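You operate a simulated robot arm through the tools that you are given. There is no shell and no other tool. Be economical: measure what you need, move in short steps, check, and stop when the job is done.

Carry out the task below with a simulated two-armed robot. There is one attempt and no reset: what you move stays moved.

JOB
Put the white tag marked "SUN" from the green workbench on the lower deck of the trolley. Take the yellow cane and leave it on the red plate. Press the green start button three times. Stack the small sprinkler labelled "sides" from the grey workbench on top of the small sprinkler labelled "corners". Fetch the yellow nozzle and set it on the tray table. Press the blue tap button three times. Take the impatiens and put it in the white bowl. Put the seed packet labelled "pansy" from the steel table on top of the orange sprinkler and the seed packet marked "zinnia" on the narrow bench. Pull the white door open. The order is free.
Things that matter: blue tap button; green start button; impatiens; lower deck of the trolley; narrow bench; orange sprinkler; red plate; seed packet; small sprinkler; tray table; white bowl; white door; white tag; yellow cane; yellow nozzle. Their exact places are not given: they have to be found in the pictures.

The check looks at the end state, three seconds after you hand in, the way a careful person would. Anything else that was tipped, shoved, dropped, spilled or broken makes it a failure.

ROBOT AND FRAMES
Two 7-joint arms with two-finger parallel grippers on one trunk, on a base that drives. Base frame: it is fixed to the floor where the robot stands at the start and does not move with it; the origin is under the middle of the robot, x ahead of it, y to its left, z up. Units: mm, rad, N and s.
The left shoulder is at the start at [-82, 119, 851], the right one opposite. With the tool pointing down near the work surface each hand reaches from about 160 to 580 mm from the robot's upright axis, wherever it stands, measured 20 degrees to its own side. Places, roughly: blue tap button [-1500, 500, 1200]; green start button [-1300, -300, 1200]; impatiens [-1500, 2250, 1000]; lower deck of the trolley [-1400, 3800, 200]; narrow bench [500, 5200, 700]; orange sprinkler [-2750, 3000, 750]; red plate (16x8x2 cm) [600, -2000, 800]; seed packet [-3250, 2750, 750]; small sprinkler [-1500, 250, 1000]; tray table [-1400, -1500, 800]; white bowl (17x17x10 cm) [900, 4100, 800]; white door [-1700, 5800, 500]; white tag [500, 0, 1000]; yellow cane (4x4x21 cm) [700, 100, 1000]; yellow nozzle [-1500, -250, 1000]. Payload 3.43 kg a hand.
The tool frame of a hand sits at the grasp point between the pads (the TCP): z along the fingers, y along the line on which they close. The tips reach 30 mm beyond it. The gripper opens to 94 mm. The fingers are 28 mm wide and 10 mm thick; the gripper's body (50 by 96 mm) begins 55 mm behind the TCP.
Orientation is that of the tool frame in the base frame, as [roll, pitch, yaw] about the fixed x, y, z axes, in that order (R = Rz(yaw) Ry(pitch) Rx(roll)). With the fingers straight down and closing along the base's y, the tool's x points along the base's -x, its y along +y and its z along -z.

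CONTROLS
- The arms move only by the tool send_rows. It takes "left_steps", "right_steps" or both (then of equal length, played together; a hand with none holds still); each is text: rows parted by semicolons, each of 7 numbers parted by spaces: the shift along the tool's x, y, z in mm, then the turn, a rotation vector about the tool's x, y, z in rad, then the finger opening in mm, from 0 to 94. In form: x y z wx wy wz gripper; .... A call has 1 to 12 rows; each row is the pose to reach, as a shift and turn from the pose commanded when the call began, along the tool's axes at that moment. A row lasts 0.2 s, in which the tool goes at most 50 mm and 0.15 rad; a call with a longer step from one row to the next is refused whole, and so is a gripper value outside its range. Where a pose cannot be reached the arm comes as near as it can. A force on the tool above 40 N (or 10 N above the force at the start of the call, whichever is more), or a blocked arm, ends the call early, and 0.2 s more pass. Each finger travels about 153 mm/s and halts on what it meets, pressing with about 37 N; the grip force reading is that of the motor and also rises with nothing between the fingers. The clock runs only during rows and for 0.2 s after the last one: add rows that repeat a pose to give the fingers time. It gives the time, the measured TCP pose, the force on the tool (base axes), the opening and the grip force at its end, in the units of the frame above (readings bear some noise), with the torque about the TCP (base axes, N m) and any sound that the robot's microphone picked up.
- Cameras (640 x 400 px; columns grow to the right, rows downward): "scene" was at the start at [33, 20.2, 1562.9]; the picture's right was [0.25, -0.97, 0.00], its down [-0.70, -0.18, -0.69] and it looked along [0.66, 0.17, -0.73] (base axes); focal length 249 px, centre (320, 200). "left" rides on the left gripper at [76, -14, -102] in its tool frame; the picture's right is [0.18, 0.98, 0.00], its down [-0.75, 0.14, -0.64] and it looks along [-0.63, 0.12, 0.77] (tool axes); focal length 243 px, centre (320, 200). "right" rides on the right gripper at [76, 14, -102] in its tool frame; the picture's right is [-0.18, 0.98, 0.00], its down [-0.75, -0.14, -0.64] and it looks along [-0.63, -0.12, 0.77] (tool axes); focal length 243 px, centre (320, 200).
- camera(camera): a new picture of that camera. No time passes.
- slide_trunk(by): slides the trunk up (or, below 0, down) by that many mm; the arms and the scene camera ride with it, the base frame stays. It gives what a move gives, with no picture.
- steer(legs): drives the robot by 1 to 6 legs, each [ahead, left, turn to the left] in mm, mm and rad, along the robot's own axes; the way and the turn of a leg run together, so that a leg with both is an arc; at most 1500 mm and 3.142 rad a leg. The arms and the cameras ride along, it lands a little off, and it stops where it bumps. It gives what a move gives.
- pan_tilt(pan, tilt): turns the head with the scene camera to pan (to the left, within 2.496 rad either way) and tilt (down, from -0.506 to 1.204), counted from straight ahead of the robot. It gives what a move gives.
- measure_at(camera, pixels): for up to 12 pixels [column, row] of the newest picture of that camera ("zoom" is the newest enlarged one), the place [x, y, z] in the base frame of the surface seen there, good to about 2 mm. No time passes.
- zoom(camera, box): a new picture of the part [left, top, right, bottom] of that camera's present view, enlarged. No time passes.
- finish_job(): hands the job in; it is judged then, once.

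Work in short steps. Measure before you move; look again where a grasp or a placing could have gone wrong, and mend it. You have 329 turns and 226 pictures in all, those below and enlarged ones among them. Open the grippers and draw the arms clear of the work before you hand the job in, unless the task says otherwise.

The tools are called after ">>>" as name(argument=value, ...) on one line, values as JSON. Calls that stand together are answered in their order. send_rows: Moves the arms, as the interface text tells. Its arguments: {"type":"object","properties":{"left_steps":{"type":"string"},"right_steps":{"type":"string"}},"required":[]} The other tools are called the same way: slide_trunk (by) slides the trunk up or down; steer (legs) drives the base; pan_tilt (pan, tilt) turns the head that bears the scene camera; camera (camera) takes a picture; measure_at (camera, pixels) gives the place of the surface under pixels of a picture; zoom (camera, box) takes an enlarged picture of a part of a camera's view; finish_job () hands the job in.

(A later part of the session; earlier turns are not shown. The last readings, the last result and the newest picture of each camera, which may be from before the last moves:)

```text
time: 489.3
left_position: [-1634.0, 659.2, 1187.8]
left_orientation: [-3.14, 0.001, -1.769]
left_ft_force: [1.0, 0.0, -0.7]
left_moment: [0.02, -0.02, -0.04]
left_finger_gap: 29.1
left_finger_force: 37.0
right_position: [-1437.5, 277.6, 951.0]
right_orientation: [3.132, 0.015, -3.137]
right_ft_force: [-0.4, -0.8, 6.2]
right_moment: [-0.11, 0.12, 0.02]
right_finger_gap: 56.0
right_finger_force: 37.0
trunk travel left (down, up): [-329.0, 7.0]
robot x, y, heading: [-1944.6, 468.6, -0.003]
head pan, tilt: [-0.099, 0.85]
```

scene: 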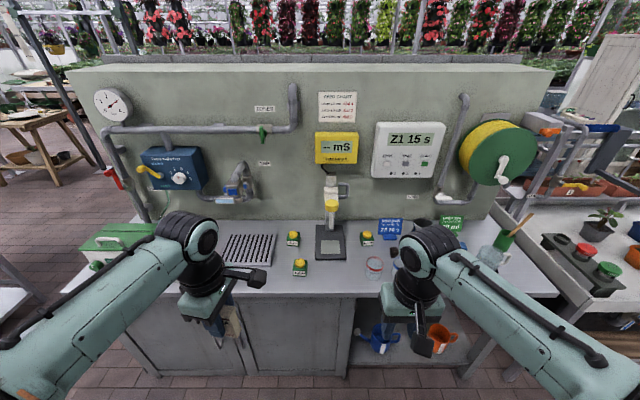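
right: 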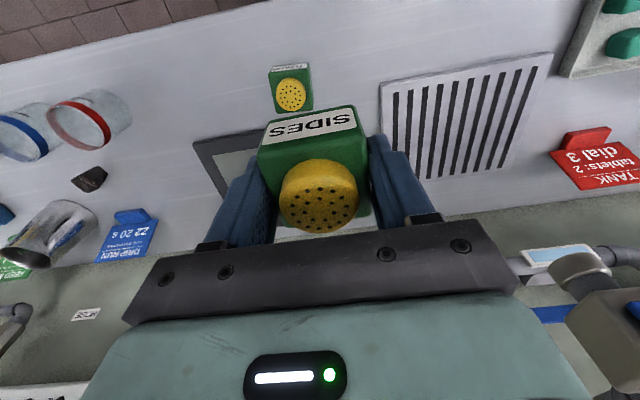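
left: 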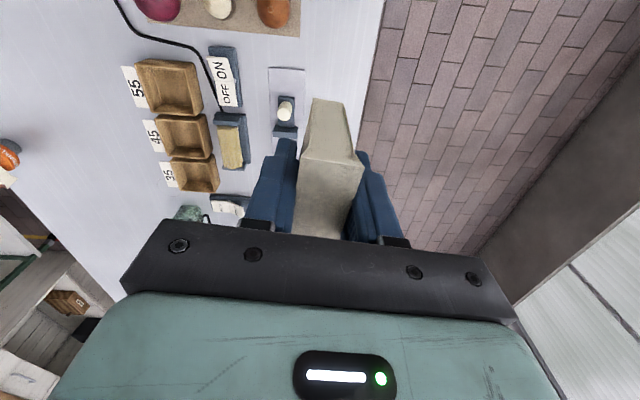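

Contact (6 N). Open gently and lift off.

>>> send_rows(right_steps="0 0 -0.5 0 0 0 50; 0 0 -0.5 0 0 0 58; 0 0 -0.5 0 0 0 62; 0 0 -0.5 0 0 0 70; 0 0 -0.5 0 0 0 76; 0 0 -30 0 0 0 76; 0 0 -70 0 0 0 76; 0 0 -115 0 0 0 76; 30 0 -150 0 0 0 76; 70 0 -170 0 0 0 76; 110 0 -180 0 0 0 76")

>>> zoom(camera="scene", box=[310, 170, 450, 270])

```text
time: 491.7
left_position: [-1635.3, 657.4, 1187.9]
left_orientation: [-3.138, -0.001, -1.771]
left_ft_force: [-0.1, -0.4, -0.5]
left_moment: [-0.04, 0.01, 0.01]
left_finger_gap: 29.2
left_finger_force: 36.7
right_position: [-1551.3, 275.2, 1129.1]
right_orientation: [3.132, 0.013, -3.137]
right_ft_force: [-0.3, 0.7, 0.5]
right_moment: [0.0, -0.03, 0.0]
right_finger_gap: 76.0
right_finger_force: 0.1
trunk travel left (down, up): [-329.0, 7.0]
robot x, y, heading: [-1942.8, 469.6, -0.003]
head pan, tilt: [-0.099, 0.85]
```

```text
4.00 times, centred on (380, 220) of scene
```

zoom: 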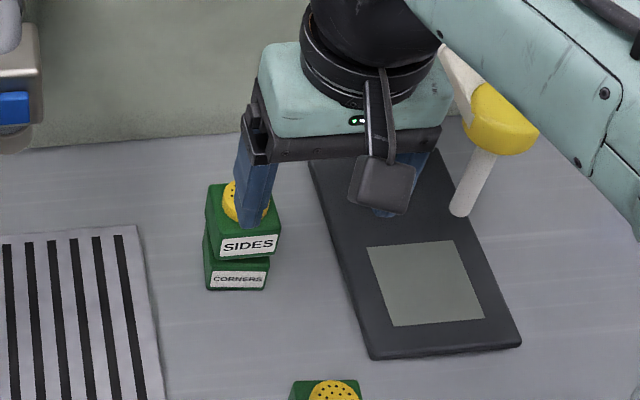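

SIDES is stacked on CORNERS. For the tap button (face at x≈-1511, y 468, z 1178) I back off, shift left, and level the right hand with closed fingers.

>>> steer(legs=[[-190, 0, 0], [0, 195, 0]])

>>> send_rows(right_steps="-8 0 -4 0 -0.143 0 0; -16 0 -8 0 -0.286 0 0; -24 0 -12 0 -0.429 0 0; -32 0 -16 0 -0.572 0 0; -40 0 -20 0 -0.715 0 0; -48 0 -24 0 -0.858 0 0; -56 0 -28 0 -1.0 0 0; -64 0 -32 0 -1.143 0 0; -72 0 -36 0 -1.286 0 0; -80 0 -40 0 -1.429 0 0; -88 0 -44 0 -1.55 0 0; -88 0 -44 0 -1.55 0 0")

>>> camera(camera="right")

```text
time: 495.2
left_position: [-1823.2, 852.8, 1188.5]
left_orientation: [-3.139, 0.0, -1.772]
left_ft_force: [-0.1, 0.0, 0.0]
left_moment: [0.0, 0.0, 0.0]
left_finger_gap: 29.4
left_finger_force: 36.9
right_position: [-1739.3, 469.9, 1129.7]
right_orientation: [3.131, 0.012, -3.136]
right_ft_force: [0.0, -0.3, -0.2]
right_moment: [-0.01, -0.01, -0.01]
right_finger_gap: 76.0
right_finger_force: 0.1
trunk travel left (down, up): [-329.0, 7.0]
robot x, y, heading: [-2132.6, 664.3, -0.004]
head pan, tilt: [-0.099, 0.85]
```

```text
time: 498.0
left_position: [-1820.7, 853.8, 1188.4]
left_orientation: [-3.14, -0.003, -1.772]
left_ft_force: [0.8, 1.2, -0.3]
left_moment: [-0.03, 0.04, -0.01]
left_finger_gap: 29.0
left_finger_force: 36.8
right_position: [-1672.1, 326.5, 1140.9]
right_orientation: [-2.868, 1.492, 3.124]
right_ft_force: [1.5, 0.5, 1.0]
right_moment: [-0.03, -0.02, -0.03]
right_finger_gap: 0.0
right_finger_force: 33.2
right hand out of reach, approached as far as the arm can: row 10, 11
trunk travel left (down, up): [-329.0, 7.0]
robot x, y, heading: [-2130.9, 664.2, 0.0]
head pan, tilt: [-0.099, 0.85]
stopped in row 12 (right hand): the arm was blocked; the commanded pose is now the measured one
```

```text
61 pictures are left
```

right: 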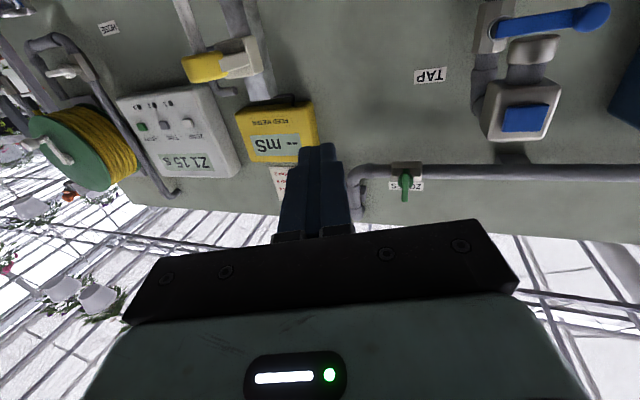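

Posture is fine with the hand ~340 mm to the right; I shift the base left 142 mm and straighten the yaw.

>>> steer(legs=[[0, 142, 0]])

>>> send_rows(right_steps="-12 0 0 -0.096 0 -0.007 0; -24 0 0 -0.193 0 -0.015 0; -36 0 0 -0.289 0 -0.022 0; -36 0 0 -0.289 0 -0.022 0")

>>> camera(camera="right")

```text
time: 499.9
left_position: [-1822.6, 992.9, 1189.1]
left_orientation: [-3.14, 0.002, -1.771]
left_ft_force: [0.2, 0.0, 0.9]
left_moment: [0.0, 0.01, 0.02]
left_finger_gap: 29.1
left_finger_force: 37.5
right_position: [-1673.1, 465.7, 1139.3]
right_orientation: [-2.892, 1.495, 3.104]
right_ft_force: [0.4, -1.0, -0.1]
right_moment: [0.01, -0.03, 0.01]
right_finger_gap: 0.0
right_finger_force: 33.2
trunk travel left (down, up): [-329.0, 7.0]
robot x, y, heading: [-2133.7, 807.1, -0.001]
head pan, tilt: [-0.099, 0.85]
```

```text
time: 500.9
left_position: [-1822.7, 994.4, 1189.0]
left_orientation: [-3.14, -0.002, -1.77]
left_ft_force: [0.5, 0.2, -0.6]
left_moment: [-0.02, 0.03, -0.03]
left_finger_gap: 28.9
left_finger_force: 36.9
right_position: [-1669.4, 465.7, 1176.6]
right_orientation: [-2.907, 1.49, -2.906]
right_ft_force: [0.0, 0.9, 1.0]
right_moment: [-0.01, 0.02, -0.01]
right_finger_gap: 0.2
right_finger_force: 32.8
trunk travel left (down, up): [-329.0, 7.0]
robot x, y, heading: [-2132.4, 804.3, -0.001]
head pan, tilt: [-0.099, 0.85]
```

```text
60 pictures are left
```

right: 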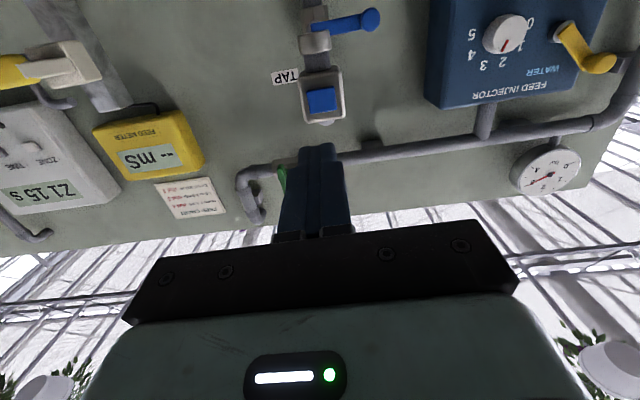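

Measure the blue button face.

>>> measure_at(camera="right", pixels=[[321, 100], [309, 100], [333, 100], [321, 90], [321, 110], [321, 118]])

```text
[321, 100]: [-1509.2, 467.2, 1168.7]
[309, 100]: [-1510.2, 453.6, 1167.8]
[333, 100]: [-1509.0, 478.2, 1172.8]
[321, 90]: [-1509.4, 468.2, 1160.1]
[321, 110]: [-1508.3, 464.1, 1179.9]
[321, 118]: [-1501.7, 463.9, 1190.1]
```

Button centre (-1509.5, 466.5, 1170). Approach, and press once to learn the feel.

>>> send_rows(right_steps="-3 0 45 0 0 0 0; -6 0 90 0 0 0 0; -6 0.5 120 0 0 0 0; -6 0.5 127 0 0 0 0; -6 0.5 131 0 0 0 0; -6 0.5 134 0 0 0 0; -6 0.5 134 0 0 0 0; -6 0.5 115 0 0 0 0; -6 0.5 115 0 0 0 0")

```text
time: 502.9
left_position: [-1823.6, 994.3, 1188.4]
left_orientation: [-3.139, 0.0, -1.77]
left_ft_force: [-0.8, 0.3, -0.3]
left_moment: [0.02, -0.04, 0.03]
left_finger_gap: 29.3
left_finger_force: 36.4
right_position: [-1554.0, 465.5, 1172.6]
right_orientation: [-2.912, 1.486, -2.913]
right_ft_force: [0.1, 0.3, 0.5]
right_moment: [0.02, 0.02, 0.01]
right_finger_gap: 0.0
right_finger_force: 32.3
trunk travel left (down, up): [-329.0, 7.0]
robot x, y, heading: [-2132.2, 804.6, 0.002]
head pan, tilt: [-0.099, 0.85]
heard: click
```

A click: one press registered. Press once more and confirm a click.

>>> send_rows(right_steps="0 0 10 0 0 0 0; 0 0 15 0 0 0 0; 0 0 19 0 0 0 0; 0 0 19 0 0 0 0; 0 0 0 0 0 0 0; 0 0 0 0 0 0 0")

>>> send_rows(right_steps="0 0 10 0 0 0 0; 0 0 15 0 0 0 0; 0 0 19 0 0 0 0; 0 0 19 0 0 0 0; 0 0 0 0 0 0 0; 0 0 0 0 0 0 0")

```text
time: 504.3
left_position: [-1823.2, 993.0, 1189.5]
left_orientation: [-3.141, -0.001, -1.768]
left_ft_force: [-0.6, 0.4, -0.5]
left_moment: [0.03, -0.02, 0.0]
left_finger_gap: 29.2
left_finger_force: 37.0
right_position: [-1554.5, 466.8, 1172.2]
right_orientation: [-2.916, 1.488, -2.917]
right_ft_force: [-0.5, -0.1, -0.1]
right_moment: [-0.04, 0.03, 0.01]
right_finger_gap: 0.1
right_finger_force: 33.2
trunk travel left (down, up): [-329.0, 7.0]
robot x, y, heading: [-2133.1, 802.9, -0.002]
head pan, tilt: [-0.099, 0.85]
heard: click
```

```text
time: 505.7
left_position: [-1822.8, 993.9, 1187.5]
left_orientation: [-3.14, 0.0, -1.772]
left_ft_force: [0.2, 0.7, -0.6]
left_moment: [-0.03, 0.0, 0.01]
left_finger_gap: 29.2
left_finger_force: 36.7
right_position: [-1554.2, 466.2, 1171.5]
right_orientation: [-2.916, 1.488, -2.916]
right_ft_force: [0.6, -0.2, 0.1]
right_moment: [0.03, 0.04, 0.0]
right_finger_gap: 0.1
right_finger_force: 33.0
trunk travel left (down, up): [-329.0, 7.0]
robot x, y, heading: [-2133.8, 802.1, 0.002]
head pan, tilt: [-0.099, 0.85]
heard: click
```

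Three clicks for the tap. Back off and move to the START button on the timer.

>>> send_rows(right_steps="0 0 -40 0 0 0 0; 0 0 -80 0 0 0 0; -30 0 -95 0 0 0 0")

>>> steer(legs=[[0, -718, 0], [150, 0, 0]])

>>> camera(camera="right")

```text
time: 506.5
left_position: [-1824.3, 994.6, 1188.5]
left_orientation: [-3.139, 0.0, -1.771]
left_ft_force: [-0.8, 0.9, -1.7]
left_moment: [-0.01, -0.01, 0.01]
left_finger_gap: 29.0
left_finger_force: 37.2
right_position: [-1647.0, 468.4, 1211.4]
right_orientation: [-2.916, 1.487, -2.915]
right_ft_force: [0.3, 0.8, -0.2]
right_moment: [0.01, 0.01, -0.03]
right_finger_gap: 0.3
right_finger_force: 32.9
trunk travel left (down, up): [-329.0, 7.0]
robot x, y, heading: [-2135.2, 804.8, 0.004]
head pan, tilt: [-0.099, 0.85]
```

```text
time: 514.2
left_position: [-1676.3, 271.8, 1187.4]
left_orientation: [-3.141, -0.001, -1.769]
left_ft_force: [0.5, -0.5, -0.5]
left_moment: [-0.03, 0.02, 0.0]
left_finger_gap: 29.1
left_finger_force: 36.9
right_position: [-1499.3, -254.7, 1210.2]
right_orientation: [-2.915, 1.487, -2.915]
right_ft_force: [-1.4, 0.2, -0.3]
right_moment: [-0.02, 0.02, -0.02]
right_finger_gap: 0.1
right_finger_force: 33.4
trunk travel left (down, up): [-329.0, 7.0]
robot x, y, heading: [-1986.9, 84.0, 0.002]
head pan, tilt: [-0.099, 0.85]
```

```text
59 pictures are left
```

right: 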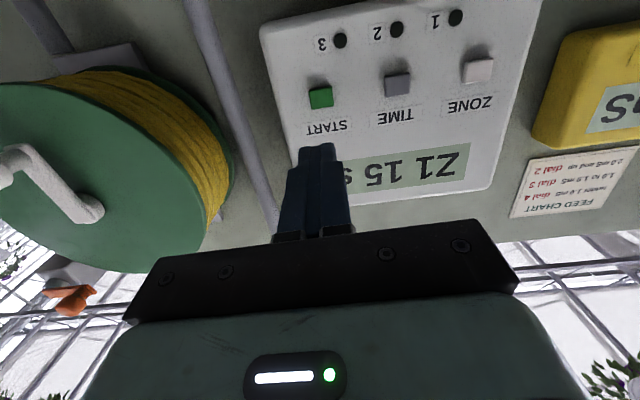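

>>> measure_at(camera="right", pixels=[[320, 97], [311, 98], [330, 96], [320, 90], [320, 104], [345, 100], [397, 85]])

```text
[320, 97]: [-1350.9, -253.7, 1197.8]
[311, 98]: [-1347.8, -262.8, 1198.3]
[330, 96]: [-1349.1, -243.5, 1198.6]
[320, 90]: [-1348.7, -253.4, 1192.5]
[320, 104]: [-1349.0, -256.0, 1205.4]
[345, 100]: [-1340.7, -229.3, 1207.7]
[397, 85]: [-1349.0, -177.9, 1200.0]
```

Press START once.

>>> send_rows(right_steps="0 1.5 45 0 0 0 0; 0 1.5 90 0 0 0 0; 0 1.5 108 0 0 0 0; 0 1.5 116 0 0 0 0; 0 1.5 120 0 0 0 0; 0 1.5 123 0 0 0 0; 0 1.5 123 0 0 0 0; 0 1.5 104 0 0 0 0; 0 1.5 104 0 0 0 0")

```text
time: 516.2
left_position: [-1675.0, 272.2, 1188.9]
left_orientation: [-3.14, 0.002, -1.768]
left_ft_force: [-1.0, 0.1, -0.6]
left_moment: [-0.01, 0.0, -0.01]
left_finger_gap: 29.5
left_finger_force: 36.7
right_position: [-1393.8, -251.6, 1202.3]
right_orientation: [-2.912, 1.487, -2.913]
right_ft_force: [0.7, 1.1, 0.3]
right_moment: [0.01, -0.02, -0.01]
right_finger_gap: 0.1
right_finger_force: 33.3
trunk travel left (down, up): [-329.0, 7.0]
robot x, y, heading: [-1987.0, 81.5, -0.004]
head pan, tilt: [-0.099, 0.85]
heard: click
```

Click heard. Press twice more.

>>> send_rows(right_steps="0 0 10 0 0 0 0; 0 0 15 0 0 0 0; 0 0 19 0 0 0 0; 0 0 19 0 0 0 0; 0 0 0 0 0 0 0; 0 0 0 0 0 0 0")

>>> send_rows(right_steps="0 0 10 0 0 0 0; 0 0 15 0 0 0 0; 0 0 19 0 0 0 0; 0 0 19 0 0 0 0; 0 0 0 0 0 0 0; 0 0 0 0 0 0 0")

```text
time: 517.6
left_position: [-1675.0, 271.5, 1188.6]
left_orientation: [-3.139, 0.0, -1.77]
left_ft_force: [-0.1, 0.1, -1.6]
left_moment: [0.0, -0.02, 0.02]
left_finger_gap: 28.9
left_finger_force: 36.9
right_position: [-1395.0, -253.0, 1203.6]
right_orientation: [-2.913, 1.487, -2.916]
right_ft_force: [0.9, 0.1, 0.0]
right_moment: [-0.02, 0.02, 0.0]
right_finger_gap: 0.2
right_finger_force: 33.2
trunk travel left (down, up): [-329.0, 7.0]
robot x, y, heading: [-1984.6, 86.2, 0.003]
head pan, tilt: [-0.099, 0.85]
heard: click
```

```text
time: 519.0
left_position: [-1673.9, 272.4, 1188.3]
left_orientation: [-3.14, 0.001, -1.771]
left_ft_force: [0.8, 0.4, 0.2]
left_moment: [0.02, 0.01, 0.01]
left_finger_gap: 29.4
left_finger_force: 37.4
right_position: [-1394.9, -252.6, 1203.1]
right_orientation: [-2.917, 1.489, -2.917]
right_ft_force: [0.1, -0.1, -1.2]
right_moment: [0.01, -0.02, -0.01]
right_finger_gap: 0.1
right_finger_force: 33.3
trunk travel left (down, up): [-329.0, 7.0]
robot x, y, heading: [-1985.3, 86.7, -0.002]
head pan, tilt: [-0.099, 0.85]
heard: click
```

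START pressed three times. Back off, turn the hand down and open; then go for the yellow nozzle.

>>> send_rows(right_steps="0 0 -40 0 0 0 0; 0 0 -80 0 0 0 0; 0 0 -110 0 0 0 0")

>>> steer(legs=[[-150, 0, 0], [0, -230, 0]])

>>> send_rows(right_steps="0 10 0 0 0.14 0 60; 0 20 0 0 0.28 0 60; 0 30 0 0 0.42 0 60; 0 40 0 0 0.56 0 60; 0 50 0 0 0.7 0 60; 0 60 0 0 0.84 0 60; 0 70 0 0 0.98 0 60; 0 80 0 0 1.12 0 60; 0 90 0 0 1.26 0 60; 0 100 0 0 1.4 0 60; 0 110 0 0 1.49 0 60; 0 110 0 0 1.49 0 60")

>>> camera(camera="right")

```text
time: 519.8
left_position: [-1676.3, 271.3, 1188.2]
left_orientation: [-3.139, 0.0, -1.768]
left_ft_force: [0.0, -0.5, -0.2]
left_moment: [-0.01, 0.01, -0.03]
left_finger_gap: 29.1
left_finger_force: 36.8
right_position: [-1505.4, -252.8, 1210.4]
right_orientation: [-2.914, 1.489, -2.916]
right_ft_force: [0.3, -0.2, 0.3]
right_moment: [0.02, -0.01, -0.01]
right_finger_gap: 0.0
right_finger_force: 33.2
trunk travel left (down, up): [-329.0, 7.0]
robot x, y, heading: [-1986.1, 87.8, -0.0]
head pan, tilt: [-0.099, 0.85]
```

```text
time: 523.4
left_position: [-1825.3, 41.8, 1188.4]
left_orientation: [-3.139, -0.001, -1.769]
left_ft_force: [-0.1, -1.1, -0.3]
left_moment: [-0.01, 0.01, -0.01]
left_finger_gap: 29.4
left_finger_force: 37.2
right_position: [-1654.4, -485.1, 1210.3]
right_orientation: [-2.913, 1.49, -2.914]
right_ft_force: [-0.2, -0.6, -0.7]
right_moment: [-0.05, -0.04, -0.01]
right_finger_gap: 0.1
right_finger_force: 33.1
trunk travel left (down, up): [-329.0, 7.0]
robot x, y, heading: [-2137.1, -147.1, -0.002]
head pan, tilt: [-0.099, 0.85]
```

```text
time: 526.0
left_position: [-1825.9, 41.2, 1189.5]
left_orientation: [-3.139, 0.001, -1.77]
left_ft_force: [-0.1, 0.1, -0.9]
left_moment: [0.02, -0.02, -0.02]
left_finger_gap: 29.2
left_finger_force: 37.4
right_position: [-1751.9, -425.2, 1177.5]
right_orientation: [-3.121, -0.002, -3.141]
right_ft_force: [0.1, 0.4, 0.6]
right_moment: [-0.04, 0.01, -0.03]
right_finger_gap: 60.1
right_finger_force: 0.1
right hand out of reach, approached as far as the arm can: row 8, 9, 10, 11, 12
trunk travel left (down, up): [-329.0, 7.0]
robot x, y, heading: [-2134.9, -149.4, -0.0]
head pan, tilt: [-0.099, 0.85]
```

```text
58 pictures are left
```

right: 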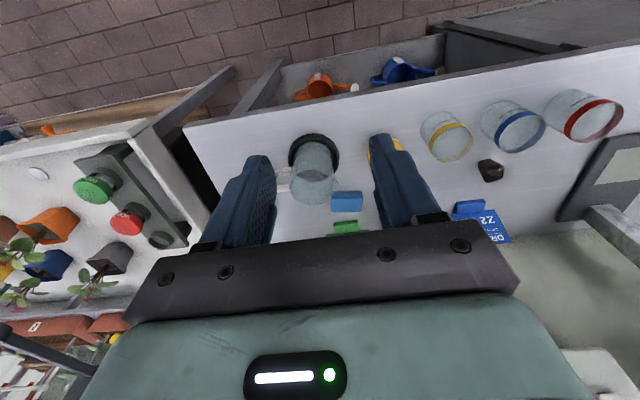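

The nozzle is hidden behind the right finger. View it with the head camera.

>>> pan_tilt(pan=-0.15, tilt=0.75)

>>> camera(camera="scene")

>>> zoom(camera="scene", box=[300, 170, 400, 260])

```text
time: 526.7
left_position: [-1824.9, 40.9, 1187.8]
left_orientation: [-3.139, -0.001, -1.769]
left_ft_force: [-0.2, -0.3, -0.4]
left_moment: [0.03, 0.0, 0.0]
left_finger_gap: 28.8
left_finger_force: 37.0
right_position: [-1751.3, -425.6, 1178.8]
right_orientation: [-3.122, 0.001, -3.141]
right_ft_force: [0.6, 0.7, -0.3]
right_moment: [0.01, -0.01, -0.02]
right_finger_gap: 60.2
right_finger_force: 0.1
trunk travel left (down, up): [-329.0, 7.0]
robot x, y, heading: [-2136.2, -147.1, -0.007]
head pan, tilt: [-0.15, 0.75]
```

```text
57 pictures are left
```

scene: 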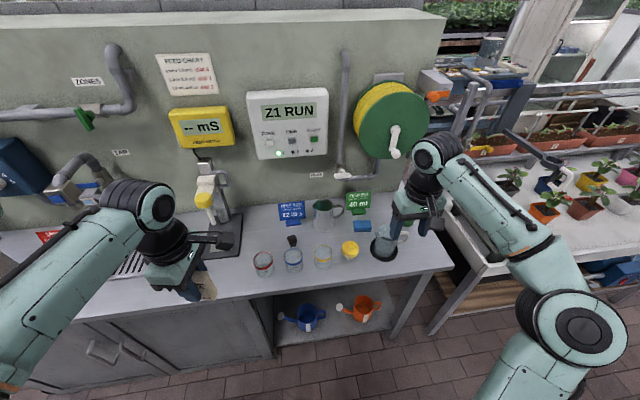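

```text
4.44 times, centred on (350, 215) of scene
```

zoom: 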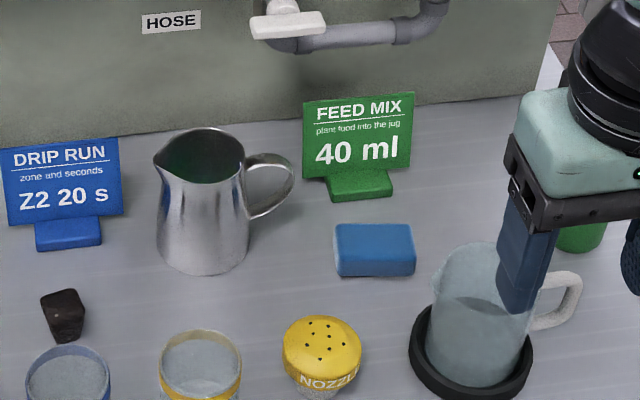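

Nozzle at zoom (322,345). Measure cap and neighbours.

>>> measure_at(camera="zoom", pixels=[[322, 340], [286, 350], [360, 350], [322, 322], [320, 385], [320, 392], [200, 340], [242, 370], [440, 340], [375, 265]])

```text
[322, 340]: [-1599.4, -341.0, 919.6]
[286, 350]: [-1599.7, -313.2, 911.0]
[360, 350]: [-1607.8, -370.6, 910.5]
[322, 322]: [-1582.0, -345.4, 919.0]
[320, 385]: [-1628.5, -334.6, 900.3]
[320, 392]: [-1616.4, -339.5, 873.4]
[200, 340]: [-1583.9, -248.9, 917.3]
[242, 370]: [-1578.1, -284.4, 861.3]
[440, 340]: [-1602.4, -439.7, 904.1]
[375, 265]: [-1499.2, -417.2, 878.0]
```

Drive 100 mm closer, then turn the right hand 90° so it closes along x, over the nozzle.

>>> steer(legs=[[100, 0, 0.005]])

>>> send_rows(right_steps="-10 17 0 0 0 0.143 80; -20 34 0 0 0 0.286 80; -30 50 0 0 0 0.429 80; -40 67 0 0 0 0.572 80; -51 84 10 0 0 0.715 80; -51 84 35 0 0 0.858 80; -51 84 60 0 0 1.0 80; -51 84 85 0 0 1.143 80; -51 84 110 0 0 1.286 80; -51 84 135 0 0 1.429 80; -51 84 160 0 0 1.571 80; -51 84 160 0 0 1.571 80")

>>> camera(camera="right")

```text
time: 527.8
left_position: [-1728.2, 42.9, 1187.9]
left_orientation: [-3.14, 0.0, -1.766]
left_ft_force: [-0.1, -0.3, -1.1]
left_moment: [0.04, -0.01, 0.0]
left_finger_gap: 29.4
left_finger_force: 36.5
right_position: [-1650.9, -424.5, 1179.4]
right_orientation: [-3.122, -0.002, -3.137]
right_ft_force: [0.7, -0.3, 0.1]
right_moment: [0.02, -0.01, -0.03]
right_finger_gap: 60.0
right_finger_force: 0.0
trunk travel left (down, up): [-329.0, 7.0]
robot x, y, heading: [-2036.8, -148.0, 0.003]
head pan, tilt: [-0.15, 0.75]
```

```text
time: 530.4
left_position: [-1726.8, 43.6, 1188.3]
left_orientation: [-3.14, 0.0, -1.767]
left_ft_force: [-0.4, 0.5, -0.5]
left_moment: [0.0, -0.01, -0.01]
left_finger_gap: 29.1
left_finger_force: 37.2
right_position: [-1626.1, -373.3, 1013.2]
right_orientation: [3.139, 0.018, 1.57]
right_ft_force: [-0.1, -0.2, 0.5]
right_moment: [0.03, 0.02, -0.03]
right_finger_gap: 79.9
right_finger_force: 0.0
right hand out of reach, approached as far as the arm can: row 1, 2, 3, 4, 5, 6, 7, 8, 9, 10, 11, 12
trunk travel left (down, up): [-329.0, 7.0]
robot x, y, heading: [-2035.4, -145.6, 0.004]
head pan, tilt: [-0.15, 0.75]
```

```text
55 pictures are left
```

right: 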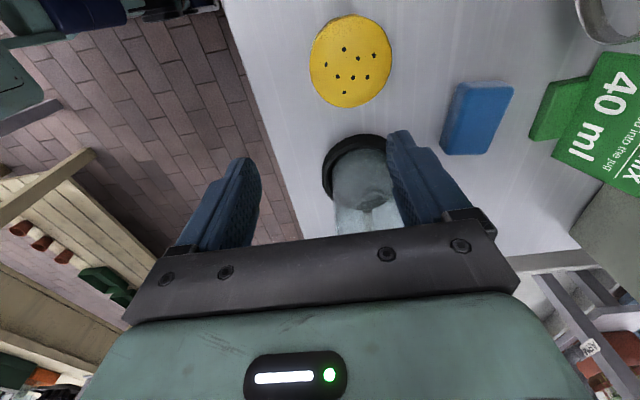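

Measure the cap centre from this view.

>>> measure_at(camera="right", pixels=[[350, 62], [312, 65], [390, 60], [350, 20], [350, 104], [360, 205]])

>>> send_rows(right_steps="16 12 0 0 0 0 80; 32 24 0 0 0 0 80; 32 24 0 0 0 0 80")

```text
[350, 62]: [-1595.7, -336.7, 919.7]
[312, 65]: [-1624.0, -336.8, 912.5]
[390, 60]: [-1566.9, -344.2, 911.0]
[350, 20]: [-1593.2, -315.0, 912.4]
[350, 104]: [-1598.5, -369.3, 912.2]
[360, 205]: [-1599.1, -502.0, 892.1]
```

```text
time: 531.2
left_position: [-1725.3, 42.6, 1188.2]
left_orientation: [-3.137, 0.0, -1.766]
left_ft_force: [0.4, 0.2, -0.3]
left_moment: [0.0, 0.02, 0.02]
left_finger_gap: 29.0
left_finger_force: 36.8
right_position: [-1627.0, -373.4, 1012.1]
right_orientation: [3.141, 0.017, 1.574]
right_ft_force: [-0.4, 0.9, 0.8]
right_moment: [0.0, 0.01, 0.02]
right_finger_gap: 80.0
right_finger_force: 0.1
right hand out of reach, approached as far as the arm can: row 1, 2, 3
trunk travel left (down, up): [-329.0, 7.0]
robot x, y, heading: [-2032.1, -147.8, 0.001]
head pan, tilt: [-0.15, 0.75]
```

The arm is at a limit; move the base instead (+31 ahead, +32 left).

>>> steer(legs=[[31, 32, 0]])

>>> send_rows(right_steps="0 0 30 0 0 0 80; 0 0 60 0 0 0 80; 0 0 60 0 0 0 80")

>>> camera(camera="right")

```text
time: 532.2
left_position: [-1697.5, 75.3, 1188.5]
left_orientation: [-3.138, -0.001, -1.765]
left_ft_force: [0.3, 0.1, -0.7]
left_moment: [0.03, -0.01, 0.0]
left_finger_gap: 29.1
left_finger_force: 37.2
right_position: [-1596.6, -340.8, 1012.1]
right_orientation: [3.14, 0.02, 1.572]
right_ft_force: [0.0, 0.1, 0.3]
right_moment: [-0.01, 0.03, 0.02]
right_finger_gap: 80.0
right_finger_force: 0.0
trunk travel left (down, up): [-329.0, 7.0]
robot x, y, heading: [-2001.8, -114.1, 0.009]
head pan, tilt: [-0.15, 0.75]
```

```text
time: 533.0
left_position: [-1696.4, 75.0, 1188.3]
left_orientation: [-3.139, 0.001, -1.764]
left_ft_force: [0.3, -0.4, 0.1]
left_moment: [0.02, -0.03, 0.01]
left_finger_gap: 29.0
left_finger_force: 36.4
right_position: [-1596.2, -342.5, 951.8]
right_orientation: [3.141, 0.017, 1.573]
right_ft_force: [-0.3, 0.0, -0.6]
right_moment: [0.0, -0.02, -0.01]
right_finger_gap: 80.4
right_finger_force: 0.1
trunk travel left (down, up): [-329.0, 7.0]
robot x, y, heading: [-2006.3, -116.9, 0.003]
head pan, tilt: [-0.15, 0.75]
```

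```text
54 pictures are left
```

right: 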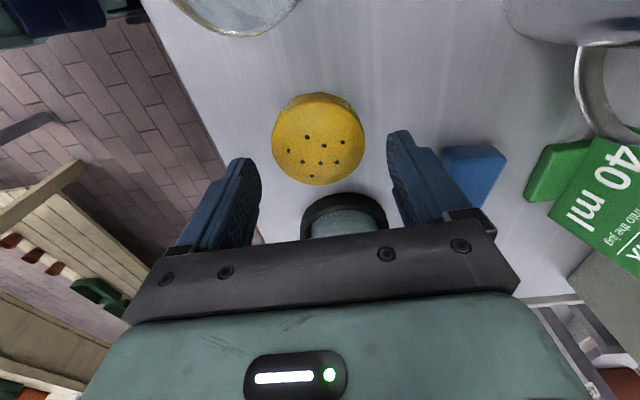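

Lower 44 mm and close on the cap.

>>> send_rows(right_steps="0 0 25 0 0 0 80; 0 0 44 0 0 0 80; 0 0 44 0 0 0 62; 0 0 44 0 0 0 45; 0 0 44 0 0 0 45; 0 0 44 0 0 0 45")

>>> send_rows(right_steps="0 0 -40 0 0 0 45; 0 0 -80 0 0 0 45; 0 0 -120 0 0 0 45; 0 0 -160 0 0 0 45")

>>> camera(camera="right")

```text
time: 534.4
left_position: [-1695.8, 74.7, 1187.8]
left_orientation: [-3.139, 0.0, -1.764]
left_ft_force: [0.3, -0.6, 0.0]
left_moment: [0.01, 0.04, -0.02]
left_finger_gap: 29.1
left_finger_force: 37.1
right_position: [-1595.4, -343.2, 908.4]
right_orientation: [3.139, 0.017, 1.573]
right_ft_force: [0.7, -0.4, -0.4]
right_moment: [0.03, -0.02, 0.0]
right_finger_gap: 59.9
right_finger_force: 36.8
trunk travel left (down, up): [-329.0, 7.0]
robot x, y, heading: [-2003.7, -116.9, 0.004]
head pan, tilt: [-0.15, 0.75]
```

```text
time: 535.4
left_position: [-1698.0, 74.5, 1188.8]
left_orientation: [-3.137, 0.0, -1.765]
left_ft_force: [1.2, 0.7, -1.2]
left_moment: [-0.02, -0.03, -0.02]
left_finger_gap: 29.3
left_finger_force: 37.1
right_position: [-1614.7, -353.6, 1064.9]
right_orientation: [3.141, 0.019, 1.572]
right_ft_force: [-0.5, -0.2, -1.1]
right_moment: [0.02, -0.03, -0.01]
right_finger_gap: 60.2
right_finger_force: 36.8
right hand out of reach, approached as far as the arm can: row 3, 4
trunk travel left (down, up): [-329.0, 7.0]
robot x, y, heading: [-2007.8, -117.5, 0.003]
head pan, tilt: [-0.15, 0.75]
```

```text
53 pictures are left
```

right: 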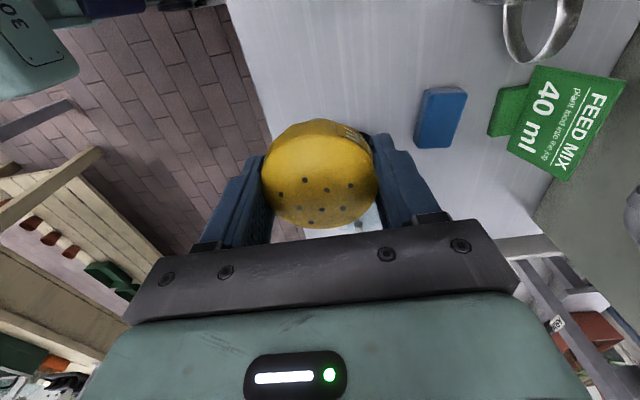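

Nozzle gripped. Back off and strafe right to the tray table.

>>> steer(legs=[[-250, 0, 0], [0, -1000, 0]])

>>> pan_tilt(pan=-0.1, tilt=0.65)

>>> camera(camera="scene")

```text
time: 545.9
left_position: [-1943.6, -926.9, 1188.0]
left_orientation: [-3.137, 0.001, -1.768]
left_ft_force: [0.2, 0.0, 0.2]
left_moment: [0.0, 0.05, 0.01]
left_finger_gap: 29.3
left_finger_force: 36.8
right_position: [-1861.7, -1356.4, 1065.4]
right_orientation: [3.138, 0.018, 1.568]
right_ft_force: [-0.8, -0.1, -0.3]
right_moment: [0.01, -0.01, 0.0]
right_finger_gap: 59.9
right_finger_force: 37.2
trunk travel left (down, up): [-329.0, 7.0]
robot x, y, heading: [-2250.4, -1115.2, 0.007]
head pan, tilt: [-0.15, 0.75]
```

```text
time: 546.6
left_position: [-1944.3, -927.3, 1188.4]
left_orientation: [-3.137, -0.001, -1.771]
left_ft_force: [-0.3, -1.0, 0.1]
left_moment: [0.03, -0.01, 0.01]
left_finger_gap: 29.2
left_finger_force: 36.8
right_position: [-1861.4, -1355.3, 1064.5]
right_orientation: [3.14, 0.018, 1.57]
right_ft_force: [0.7, -0.6, -0.3]
right_moment: [-0.01, 0.0, -0.01]
right_finger_gap: 59.6
right_finger_force: 36.5
trunk travel left (down, up): [-329.0, 7.0]
robot x, y, heading: [-2254.0, -1115.0, 0.003]
head pan, tilt: [-0.099, 0.649]
```

```text
52 pictures are left
```

scene: 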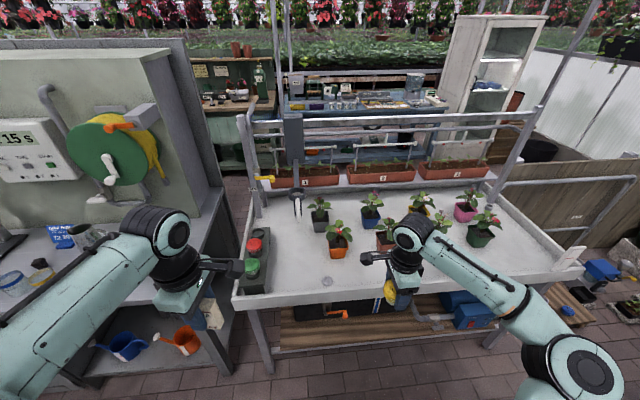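

Measure the tray's lip, floor and a free spot.

>>> measure_at(camera="scene", pixels=[[300, 303], [300, 296], [300, 285], [300, 265], [350, 280], [326, 281], [338, 250], [384, 245], [255, 280], [350, 300], [360, 272]])

```text
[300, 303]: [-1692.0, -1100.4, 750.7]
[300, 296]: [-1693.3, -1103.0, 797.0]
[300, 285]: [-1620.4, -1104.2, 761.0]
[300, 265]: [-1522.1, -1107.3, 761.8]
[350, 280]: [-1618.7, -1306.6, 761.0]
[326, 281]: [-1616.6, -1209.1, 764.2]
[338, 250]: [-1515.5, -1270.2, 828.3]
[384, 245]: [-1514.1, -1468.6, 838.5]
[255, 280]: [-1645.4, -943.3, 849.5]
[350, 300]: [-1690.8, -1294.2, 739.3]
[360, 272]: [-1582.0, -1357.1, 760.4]
```

Floor z≈761; free spot (-1580,-1365). Drive in 270 mm, then lower.

>>> steer(legs=[[272, -12, 0]])

>>> send_rows(right_steps="0 0 40 0 0 0 45; 0 0 80 0 0 0 45; 0 0 120 0 0 0 45; 0 0 160 0 0 0 45; 0 0 195 0 0 0 45; 0 0 225 0 0 0 45; 0 0 225 0 0 0 45")

>>> camera(camera="right")

```text
time: 548.5
left_position: [-1673.8, -939.4, 1189.5]
left_orientation: [-3.138, -0.002, -1.77]
left_ft_force: [-0.1, 0.0, 0.0]
left_moment: [0.02, 0.0, 0.03]
left_finger_gap: 29.5
left_finger_force: 36.9
right_position: [-1593.4, -1367.9, 1064.3]
right_orientation: [3.141, 0.019, 1.568]
right_ft_force: [0.3, 0.3, -1.1]
right_moment: [0.02, 0.01, -0.02]
right_finger_gap: 60.0
right_finger_force: 36.4
trunk travel left (down, up): [-329.0, 7.0]
robot x, y, heading: [-1986.9, -1127.9, 0.003]
head pan, tilt: [-0.099, 0.649]
```

```text
time: 550.1
left_position: [-1673.6, -938.0, 1189.6]
left_orientation: [-3.139, -0.003, -1.771]
left_ft_force: [-0.1, 0.1, -0.8]
left_moment: [0.05, 0.0, 0.01]
left_finger_gap: 29.4
left_finger_force: 37.1
right_position: [-1592.0, -1372.7, 838.8]
right_orientation: [3.141, 0.02, 1.569]
right_ft_force: [0.5, 0.2, 0.3]
right_moment: [0.02, 0.02, -0.01]
right_finger_gap: 60.0
right_finger_force: 37.0
trunk travel left (down, up): [-329.0, 7.0]
robot x, y, heading: [-1984.1, -1124.0, 0.004]
head pan, tilt: [-0.099, 0.649]
```

```text
51 pictures are left
```

right: 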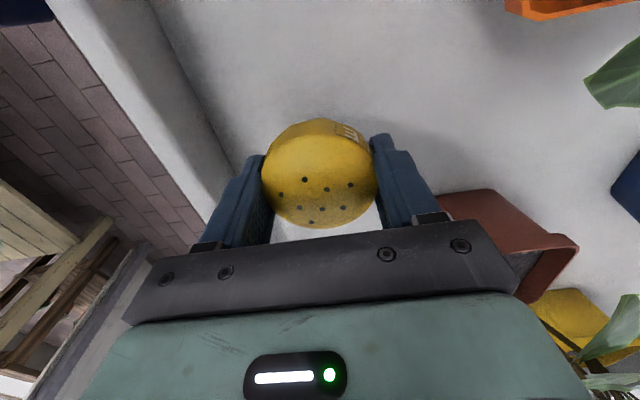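

Clear. Lower 30 mm to touch down and release.

>>> send_rows(right_steps="0 0 18 0 0 0 45; 0 0 27 0 0 0 45; 0 0 29 0 0 0 45; 0 0 29 0 0 0 55; 0 0 29 0 0 0 62; 0 0 29 0 0 0 70; 0 0 29 0 0 0 80; 0 0 0 0 0 0 80; 0 0 -45 0 0 0 80; 0 0 -90 0 0 0 80; 0 0 -135 0 0 0 80; 0 0 -180 0 0 0 80")

>>> camera(camera="right")

```text
time: 552.7
left_position: [-1674.8, -938.2, 1188.8]
left_orientation: [-3.138, -0.002, -1.77]
left_ft_force: [-0.1, 0.4, -0.3]
left_moment: [0.01, -0.02, -0.02]
left_finger_gap: 29.2
left_finger_force: 36.7
right_position: [-1593.1, -1368.4, 1019.6]
right_orientation: [3.139, 0.018, 1.566]
right_ft_force: [0.0, 1.0, 0.2]
right_moment: [0.0, 0.02, 0.02]
right_finger_gap: 79.9
right_finger_force: 0.1
trunk travel left (down, up): [-329.0, 7.0]
robot x, y, heading: [-1985.7, -1127.5, -0.001]
head pan, tilt: [-0.099, 0.649]
```

```text
50 pictures are left
```

right: 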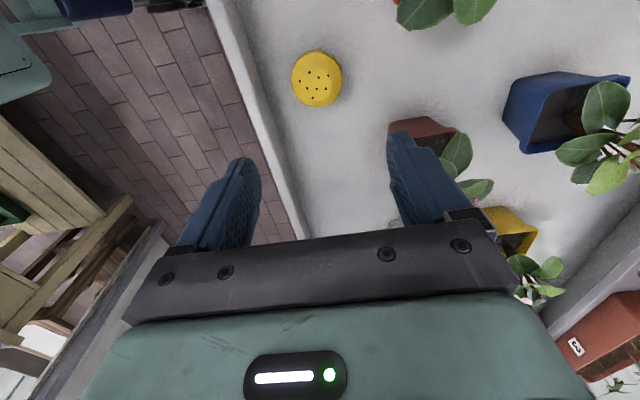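

The nozzle stands on the tray table. Now carry ZINNIA to the narrow bench: back off and drive round through the gap at y≈1600.

>>> steer(legs=[[-260, 0, 0], [0, 1365, 0], [0, 1365, 0], [0, 0, 1.57]])

>>> pan_tilt(pan=-1.2, tilt=0.6)

>>> camera(camera="scene")

```text
time: 582.0
left_position: [-2483.9, 1920.4, 1189.3]
left_orientation: [-3.137, -0.002, -0.184]
left_ft_force: [-0.3, 0.9, -1.0]
left_moment: [0.01, 0.0, -0.01]
left_finger_gap: 29.0
left_finger_force: 37.1
right_position: [-2057.1, 2006.9, 1019.4]
right_orientation: [3.138, 0.018, -3.129]
right_ft_force: [0.0, 1.0, 0.3]
right_moment: [-0.02, -0.02, 0.0]
right_finger_gap: 80.0
right_finger_force: 0.2
trunk travel left (down, up): [-329.0, 7.0]
robot x, y, heading: [-2287.6, 1612.8, 1.584]
head pan, tilt: [-0.099, 0.649]
```

```text
time: 583.3
left_position: [-2485.7, 1919.4, 1188.5]
left_orientation: [-3.138, -0.001, -0.184]
left_ft_force: [-0.6, -0.4, -0.4]
left_moment: [-0.02, 0.03, -0.02]
left_finger_gap: 29.1
left_finger_force: 36.8
right_position: [-2056.7, 2007.8, 1019.8]
right_orientation: [3.14, 0.018, -3.128]
right_ft_force: [1.0, -0.7, -0.1]
right_moment: [0.0, -0.01, -0.01]
right_finger_gap: 80.0
right_finger_force: 0.0
trunk travel left (down, up): [-329.0, 7.0]
robot x, y, heading: [-2288.5, 1612.6, 1.586]
head pan, tilt: [-1.201, 0.6]
```

```text
49 pictures are left
```

scene: 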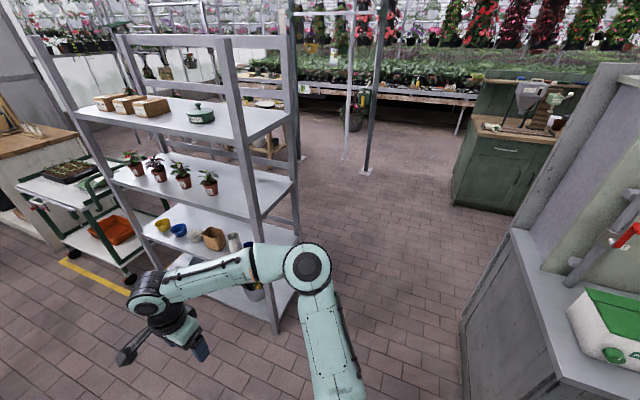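

Measure clearances: the shelf's near end, the workbench corner, and the right elbow.

>>> measure_at(camera="scene", pixels=[[278, 328], [240, 60], [290, 180], [305, 265], [245, 262], [520, 235], [640, 65], [470, 330]])

```text
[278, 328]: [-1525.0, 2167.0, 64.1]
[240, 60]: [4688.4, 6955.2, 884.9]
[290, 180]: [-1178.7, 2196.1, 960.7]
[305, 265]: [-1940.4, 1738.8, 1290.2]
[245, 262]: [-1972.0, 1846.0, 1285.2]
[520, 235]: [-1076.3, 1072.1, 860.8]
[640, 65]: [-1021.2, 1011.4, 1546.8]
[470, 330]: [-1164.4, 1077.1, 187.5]
```

Shift back 50 mm, straighten, and strafe through the gap to the main aisle.

>>> steer(legs=[[-50, 0, -0.014], [0, -1000, 0], [0, -1000, 0], [0, 0, -1.57]])

```text
time: 605.3
left_position: [2.5, 1773.2, 1188.9]
left_orientation: [-3.139, -0.003, -1.749]
left_ft_force: [0.1, 1.0, -0.6]
left_moment: [0.03, 0.0, 0.03]
left_finger_gap: 29.3
left_finger_force: 37.8
right_position: [92.3, 1345.0, 1019.4]
right_orientation: [3.14, 0.018, 1.588]
right_ft_force: [0.3, 1.0, -0.5]
right_moment: [0.03, -0.03, 0.0]
right_finger_gap: 79.8
right_finger_force: 0.2
trunk travel left (down, up): [-329.0, 7.0]
robot x, y, heading: [-305.4, 1577.2, 0.023]
head pan, tilt: [-1.201, 0.6]
```

Strafe left up the aisle to the narrow bench.

>>> steer(legs=[[0, 0, -0.023], [0, 1375, 0], [0, 1375, 0]])

>>> pan_tilt(pan=0.2, tilt=0.7)

>>> camera(camera="scene")

```text
time: 629.8
left_position: [-7.1, 4515.8, 1189.1]
left_orientation: [-3.137, -0.001, -1.768]
left_ft_force: [-1.3, -0.4, -0.6]
left_moment: [0.0, -0.01, -0.07]
left_finger_gap: 29.2
left_finger_force: 37.2
right_position: [74.9, 4086.2, 1019.6]
right_orientation: [3.139, 0.019, 1.569]
right_ft_force: [0.2, 0.5, 0.1]
right_moment: [0.04, -0.01, 0.02]
right_finger_gap: 80.1
right_finger_force: 0.1
trunk travel left (down, up): [-329.0, 7.0]
robot x, y, heading: [-317.6, 4327.1, 0.005]
head pan, tilt: [-1.201, 0.6]
```

```text
time: 631.3
left_position: [-7.7, 4517.0, 1188.2]
left_orientation: [-3.138, 0.0, -1.769]
left_ft_force: [-0.1, 0.0, 0.2]
left_moment: [-0.01, -0.03, 0.02]
left_finger_gap: 29.1
left_finger_force: 36.9
right_position: [75.3, 4086.6, 1020.8]
right_orientation: [3.141, 0.02, 1.571]
right_ft_force: [0.3, 0.2, 0.0]
right_moment: [0.01, 0.0, -0.02]
right_finger_gap: 79.9
right_finger_force: 0.0
trunk travel left (down, up): [-329.0, 7.0]
robot x, y, heading: [-317.2, 4329.0, 0.004]
head pan, tilt: [0.201, 0.7]
```

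```text
48 pictures are left
```

scene: 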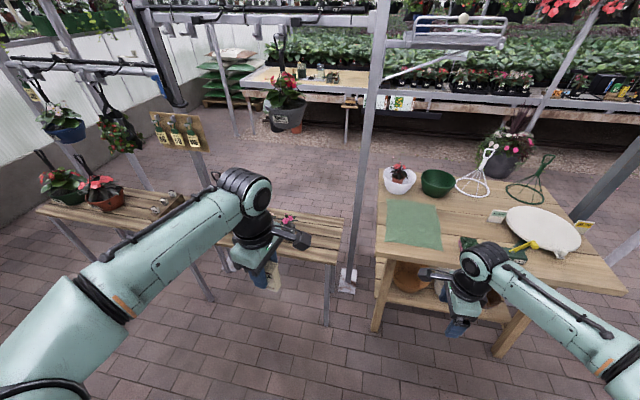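

Measure the free end of the narrow bench and nearby pots.

>>> measure_at(camera="scene", pixels=[[315, 235], [310, 250], [335, 245], [325, 225], [290, 220], [330, 265], [365, 150], [295, 205], [300, 243]])

```text
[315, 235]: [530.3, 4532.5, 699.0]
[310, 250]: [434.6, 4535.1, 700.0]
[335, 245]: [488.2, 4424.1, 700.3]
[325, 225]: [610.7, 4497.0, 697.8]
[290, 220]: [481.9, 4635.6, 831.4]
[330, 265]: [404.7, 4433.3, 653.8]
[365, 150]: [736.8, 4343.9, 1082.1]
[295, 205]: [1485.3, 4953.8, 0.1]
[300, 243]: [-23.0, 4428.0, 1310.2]
```

Drive ahead 370 mm, then lower the packet at (500, 4515).

>>> steer(legs=[[370, 0, 0]])

>>> camera(camera="left")

```text
time: 633.6
left_position: [358.9, 4518.4, 1188.1]
left_orientation: [-3.138, -0.001, -1.765]
left_ft_force: [1.0, 0.1, -0.6]
left_moment: [0.02, 0.02, 0.01]
left_finger_gap: 29.2
left_finger_force: 36.9
right_position: [442.7, 4088.3, 1020.0]
right_orientation: [3.141, 0.02, 1.574]
right_ft_force: [-0.5, 0.6, -0.6]
right_moment: [0.02, 0.0, 0.02]
right_finger_gap: 80.1
right_finger_force: 0.1
trunk travel left (down, up): [-329.0, 7.0]
robot x, y, heading: [50.8, 4322.8, 0.008]
head pan, tilt: [0.201, 0.7]
```

```text
47 pictures are left
```

left: 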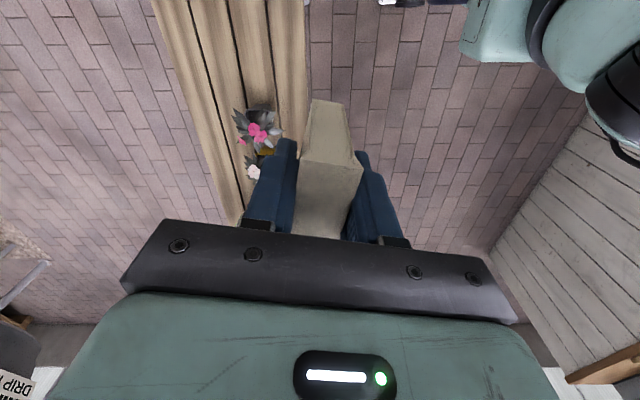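

Carry it over the bench and down to z≈800 first.

>>> send_rows(left_steps="-2 -15 40 0 0 0 10; -4 -30 80 0 0 0 10; -6 -45 120 0 0 0 10; -8 -60 160 0 0 0 10; -9 -75 200 0 0 0 10; -11 -90 240 0 0 0 10; -13 -105 280 0 0 0 10; -15.5 -120 320 0 0 0 10; -15.5 -120 360 0 0 0 10; -15.5 -120 388 0 0 0 10; -15.5 -120 388 0 0 0 10")

>>> zoom(camera="left", box=[200, 40, 440, 240])

>>> camera(camera="scene")

```text
time: 636.0
left_position: [480.1, 4511.5, 801.7]
left_orientation: [-3.138, 0.0, -1.765]
left_ft_force: [-0.1, -0.1, -0.6]
left_moment: [-0.01, -0.03, -0.01]
left_finger_gap: 29.2
left_finger_force: 37.3
right_position: [444.4, 4089.7, 1020.8]
right_orientation: [3.141, 0.02, 1.574]
right_ft_force: [0.2, 0.2, -0.9]
right_moment: [0.02, -0.02, 0.0]
right_finger_gap: 80.1
right_finger_force: 0.0
trunk travel left (down, up): [-329.0, 7.0]
robot x, y, heading: [52.5, 4324.6, 0.006]
head pan, tilt: [0.201, 0.7]
```

```text
2.00 times, centred on (320, 140) of left
```

zoom: 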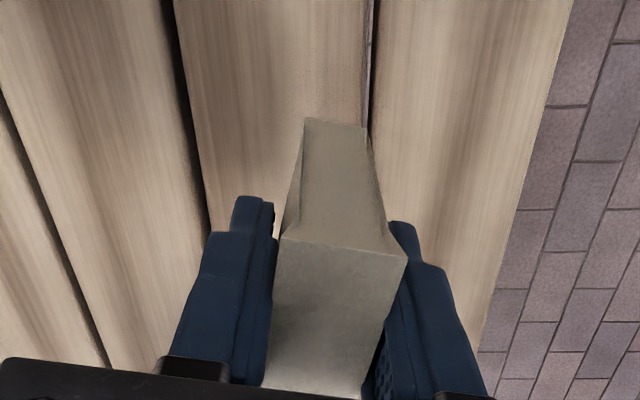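

```text
45 pictures are left
```

scene: 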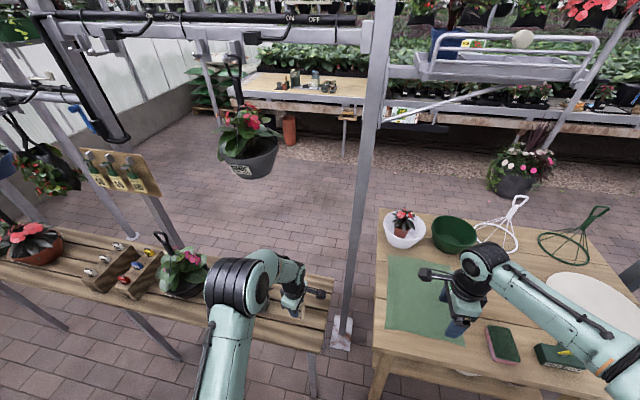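

Measure plank edges relative to the packet.

>>> measure_at(camera="left", pixels=[[348, 70], [336, 70], [252, 70], [244, 70], [400, 70], [318, 102], [340, 104], [330, 135]])

```text
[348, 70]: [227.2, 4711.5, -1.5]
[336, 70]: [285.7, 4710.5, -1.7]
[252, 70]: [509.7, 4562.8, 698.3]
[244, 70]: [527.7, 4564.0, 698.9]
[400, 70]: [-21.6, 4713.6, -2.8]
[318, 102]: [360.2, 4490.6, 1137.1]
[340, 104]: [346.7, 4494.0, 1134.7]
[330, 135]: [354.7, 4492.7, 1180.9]
```

>>> zoom(camera="left", box=[200, 40, 440, 240])

>>> measure_at(camera="zoom", pixels=[[362, 80], [380, 80], [200, 100], [178, 80], [310, 122], [365, 128], [390, 240], [290, 240], [530, 80]])

```text
2.00 times, centred on (320, 140) of left
```

zoom: 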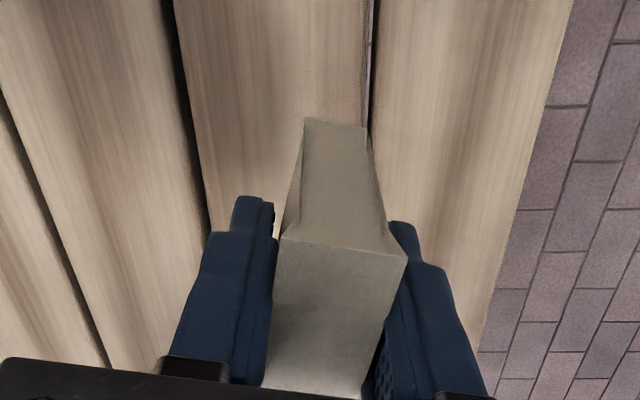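

```text
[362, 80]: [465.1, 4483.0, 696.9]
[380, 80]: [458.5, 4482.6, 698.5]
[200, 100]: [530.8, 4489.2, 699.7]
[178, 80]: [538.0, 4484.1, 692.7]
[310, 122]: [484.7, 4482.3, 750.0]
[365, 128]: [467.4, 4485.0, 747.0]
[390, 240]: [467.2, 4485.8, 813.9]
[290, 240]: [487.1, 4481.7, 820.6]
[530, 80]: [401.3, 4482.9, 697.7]
```

Shift 18 mm to the plank's middle, lower 47.5 mm and release.

>>> send_rows(left_steps="-3.5 -17.7 15 0 0 0 10; -3.5 -17.7 35 0 0 0 10; -3.5 -17.7 46 0 0 0 10; -3.5 -17.7 48 0 0 0 10; -3.5 -17.7 48 0 0 0 10")

```text
time: 637.2
left_position: [499.7, 4510.2, 753.2]
left_orientation: [-3.136, 0.001, -1.762]
left_ft_force: [-1.7, 1.1, 6.0]
left_moment: [0.23, 0.07, 0.04]
left_finger_gap: 29.0
left_finger_force: 36.9
right_position: [442.6, 4088.8, 1020.5]
right_orientation: [3.141, 0.019, 1.574]
right_ft_force: [-0.5, -0.3, 0.1]
right_moment: [-0.01, -0.04, 0.02]
right_finger_gap: 80.2
right_finger_force: 0.1
trunk travel left (down, up): [-329.0, 7.0]
robot x, y, heading: [46.5, 4327.4, 0.008]
head pan, tilt: [0.201, 0.7]
```

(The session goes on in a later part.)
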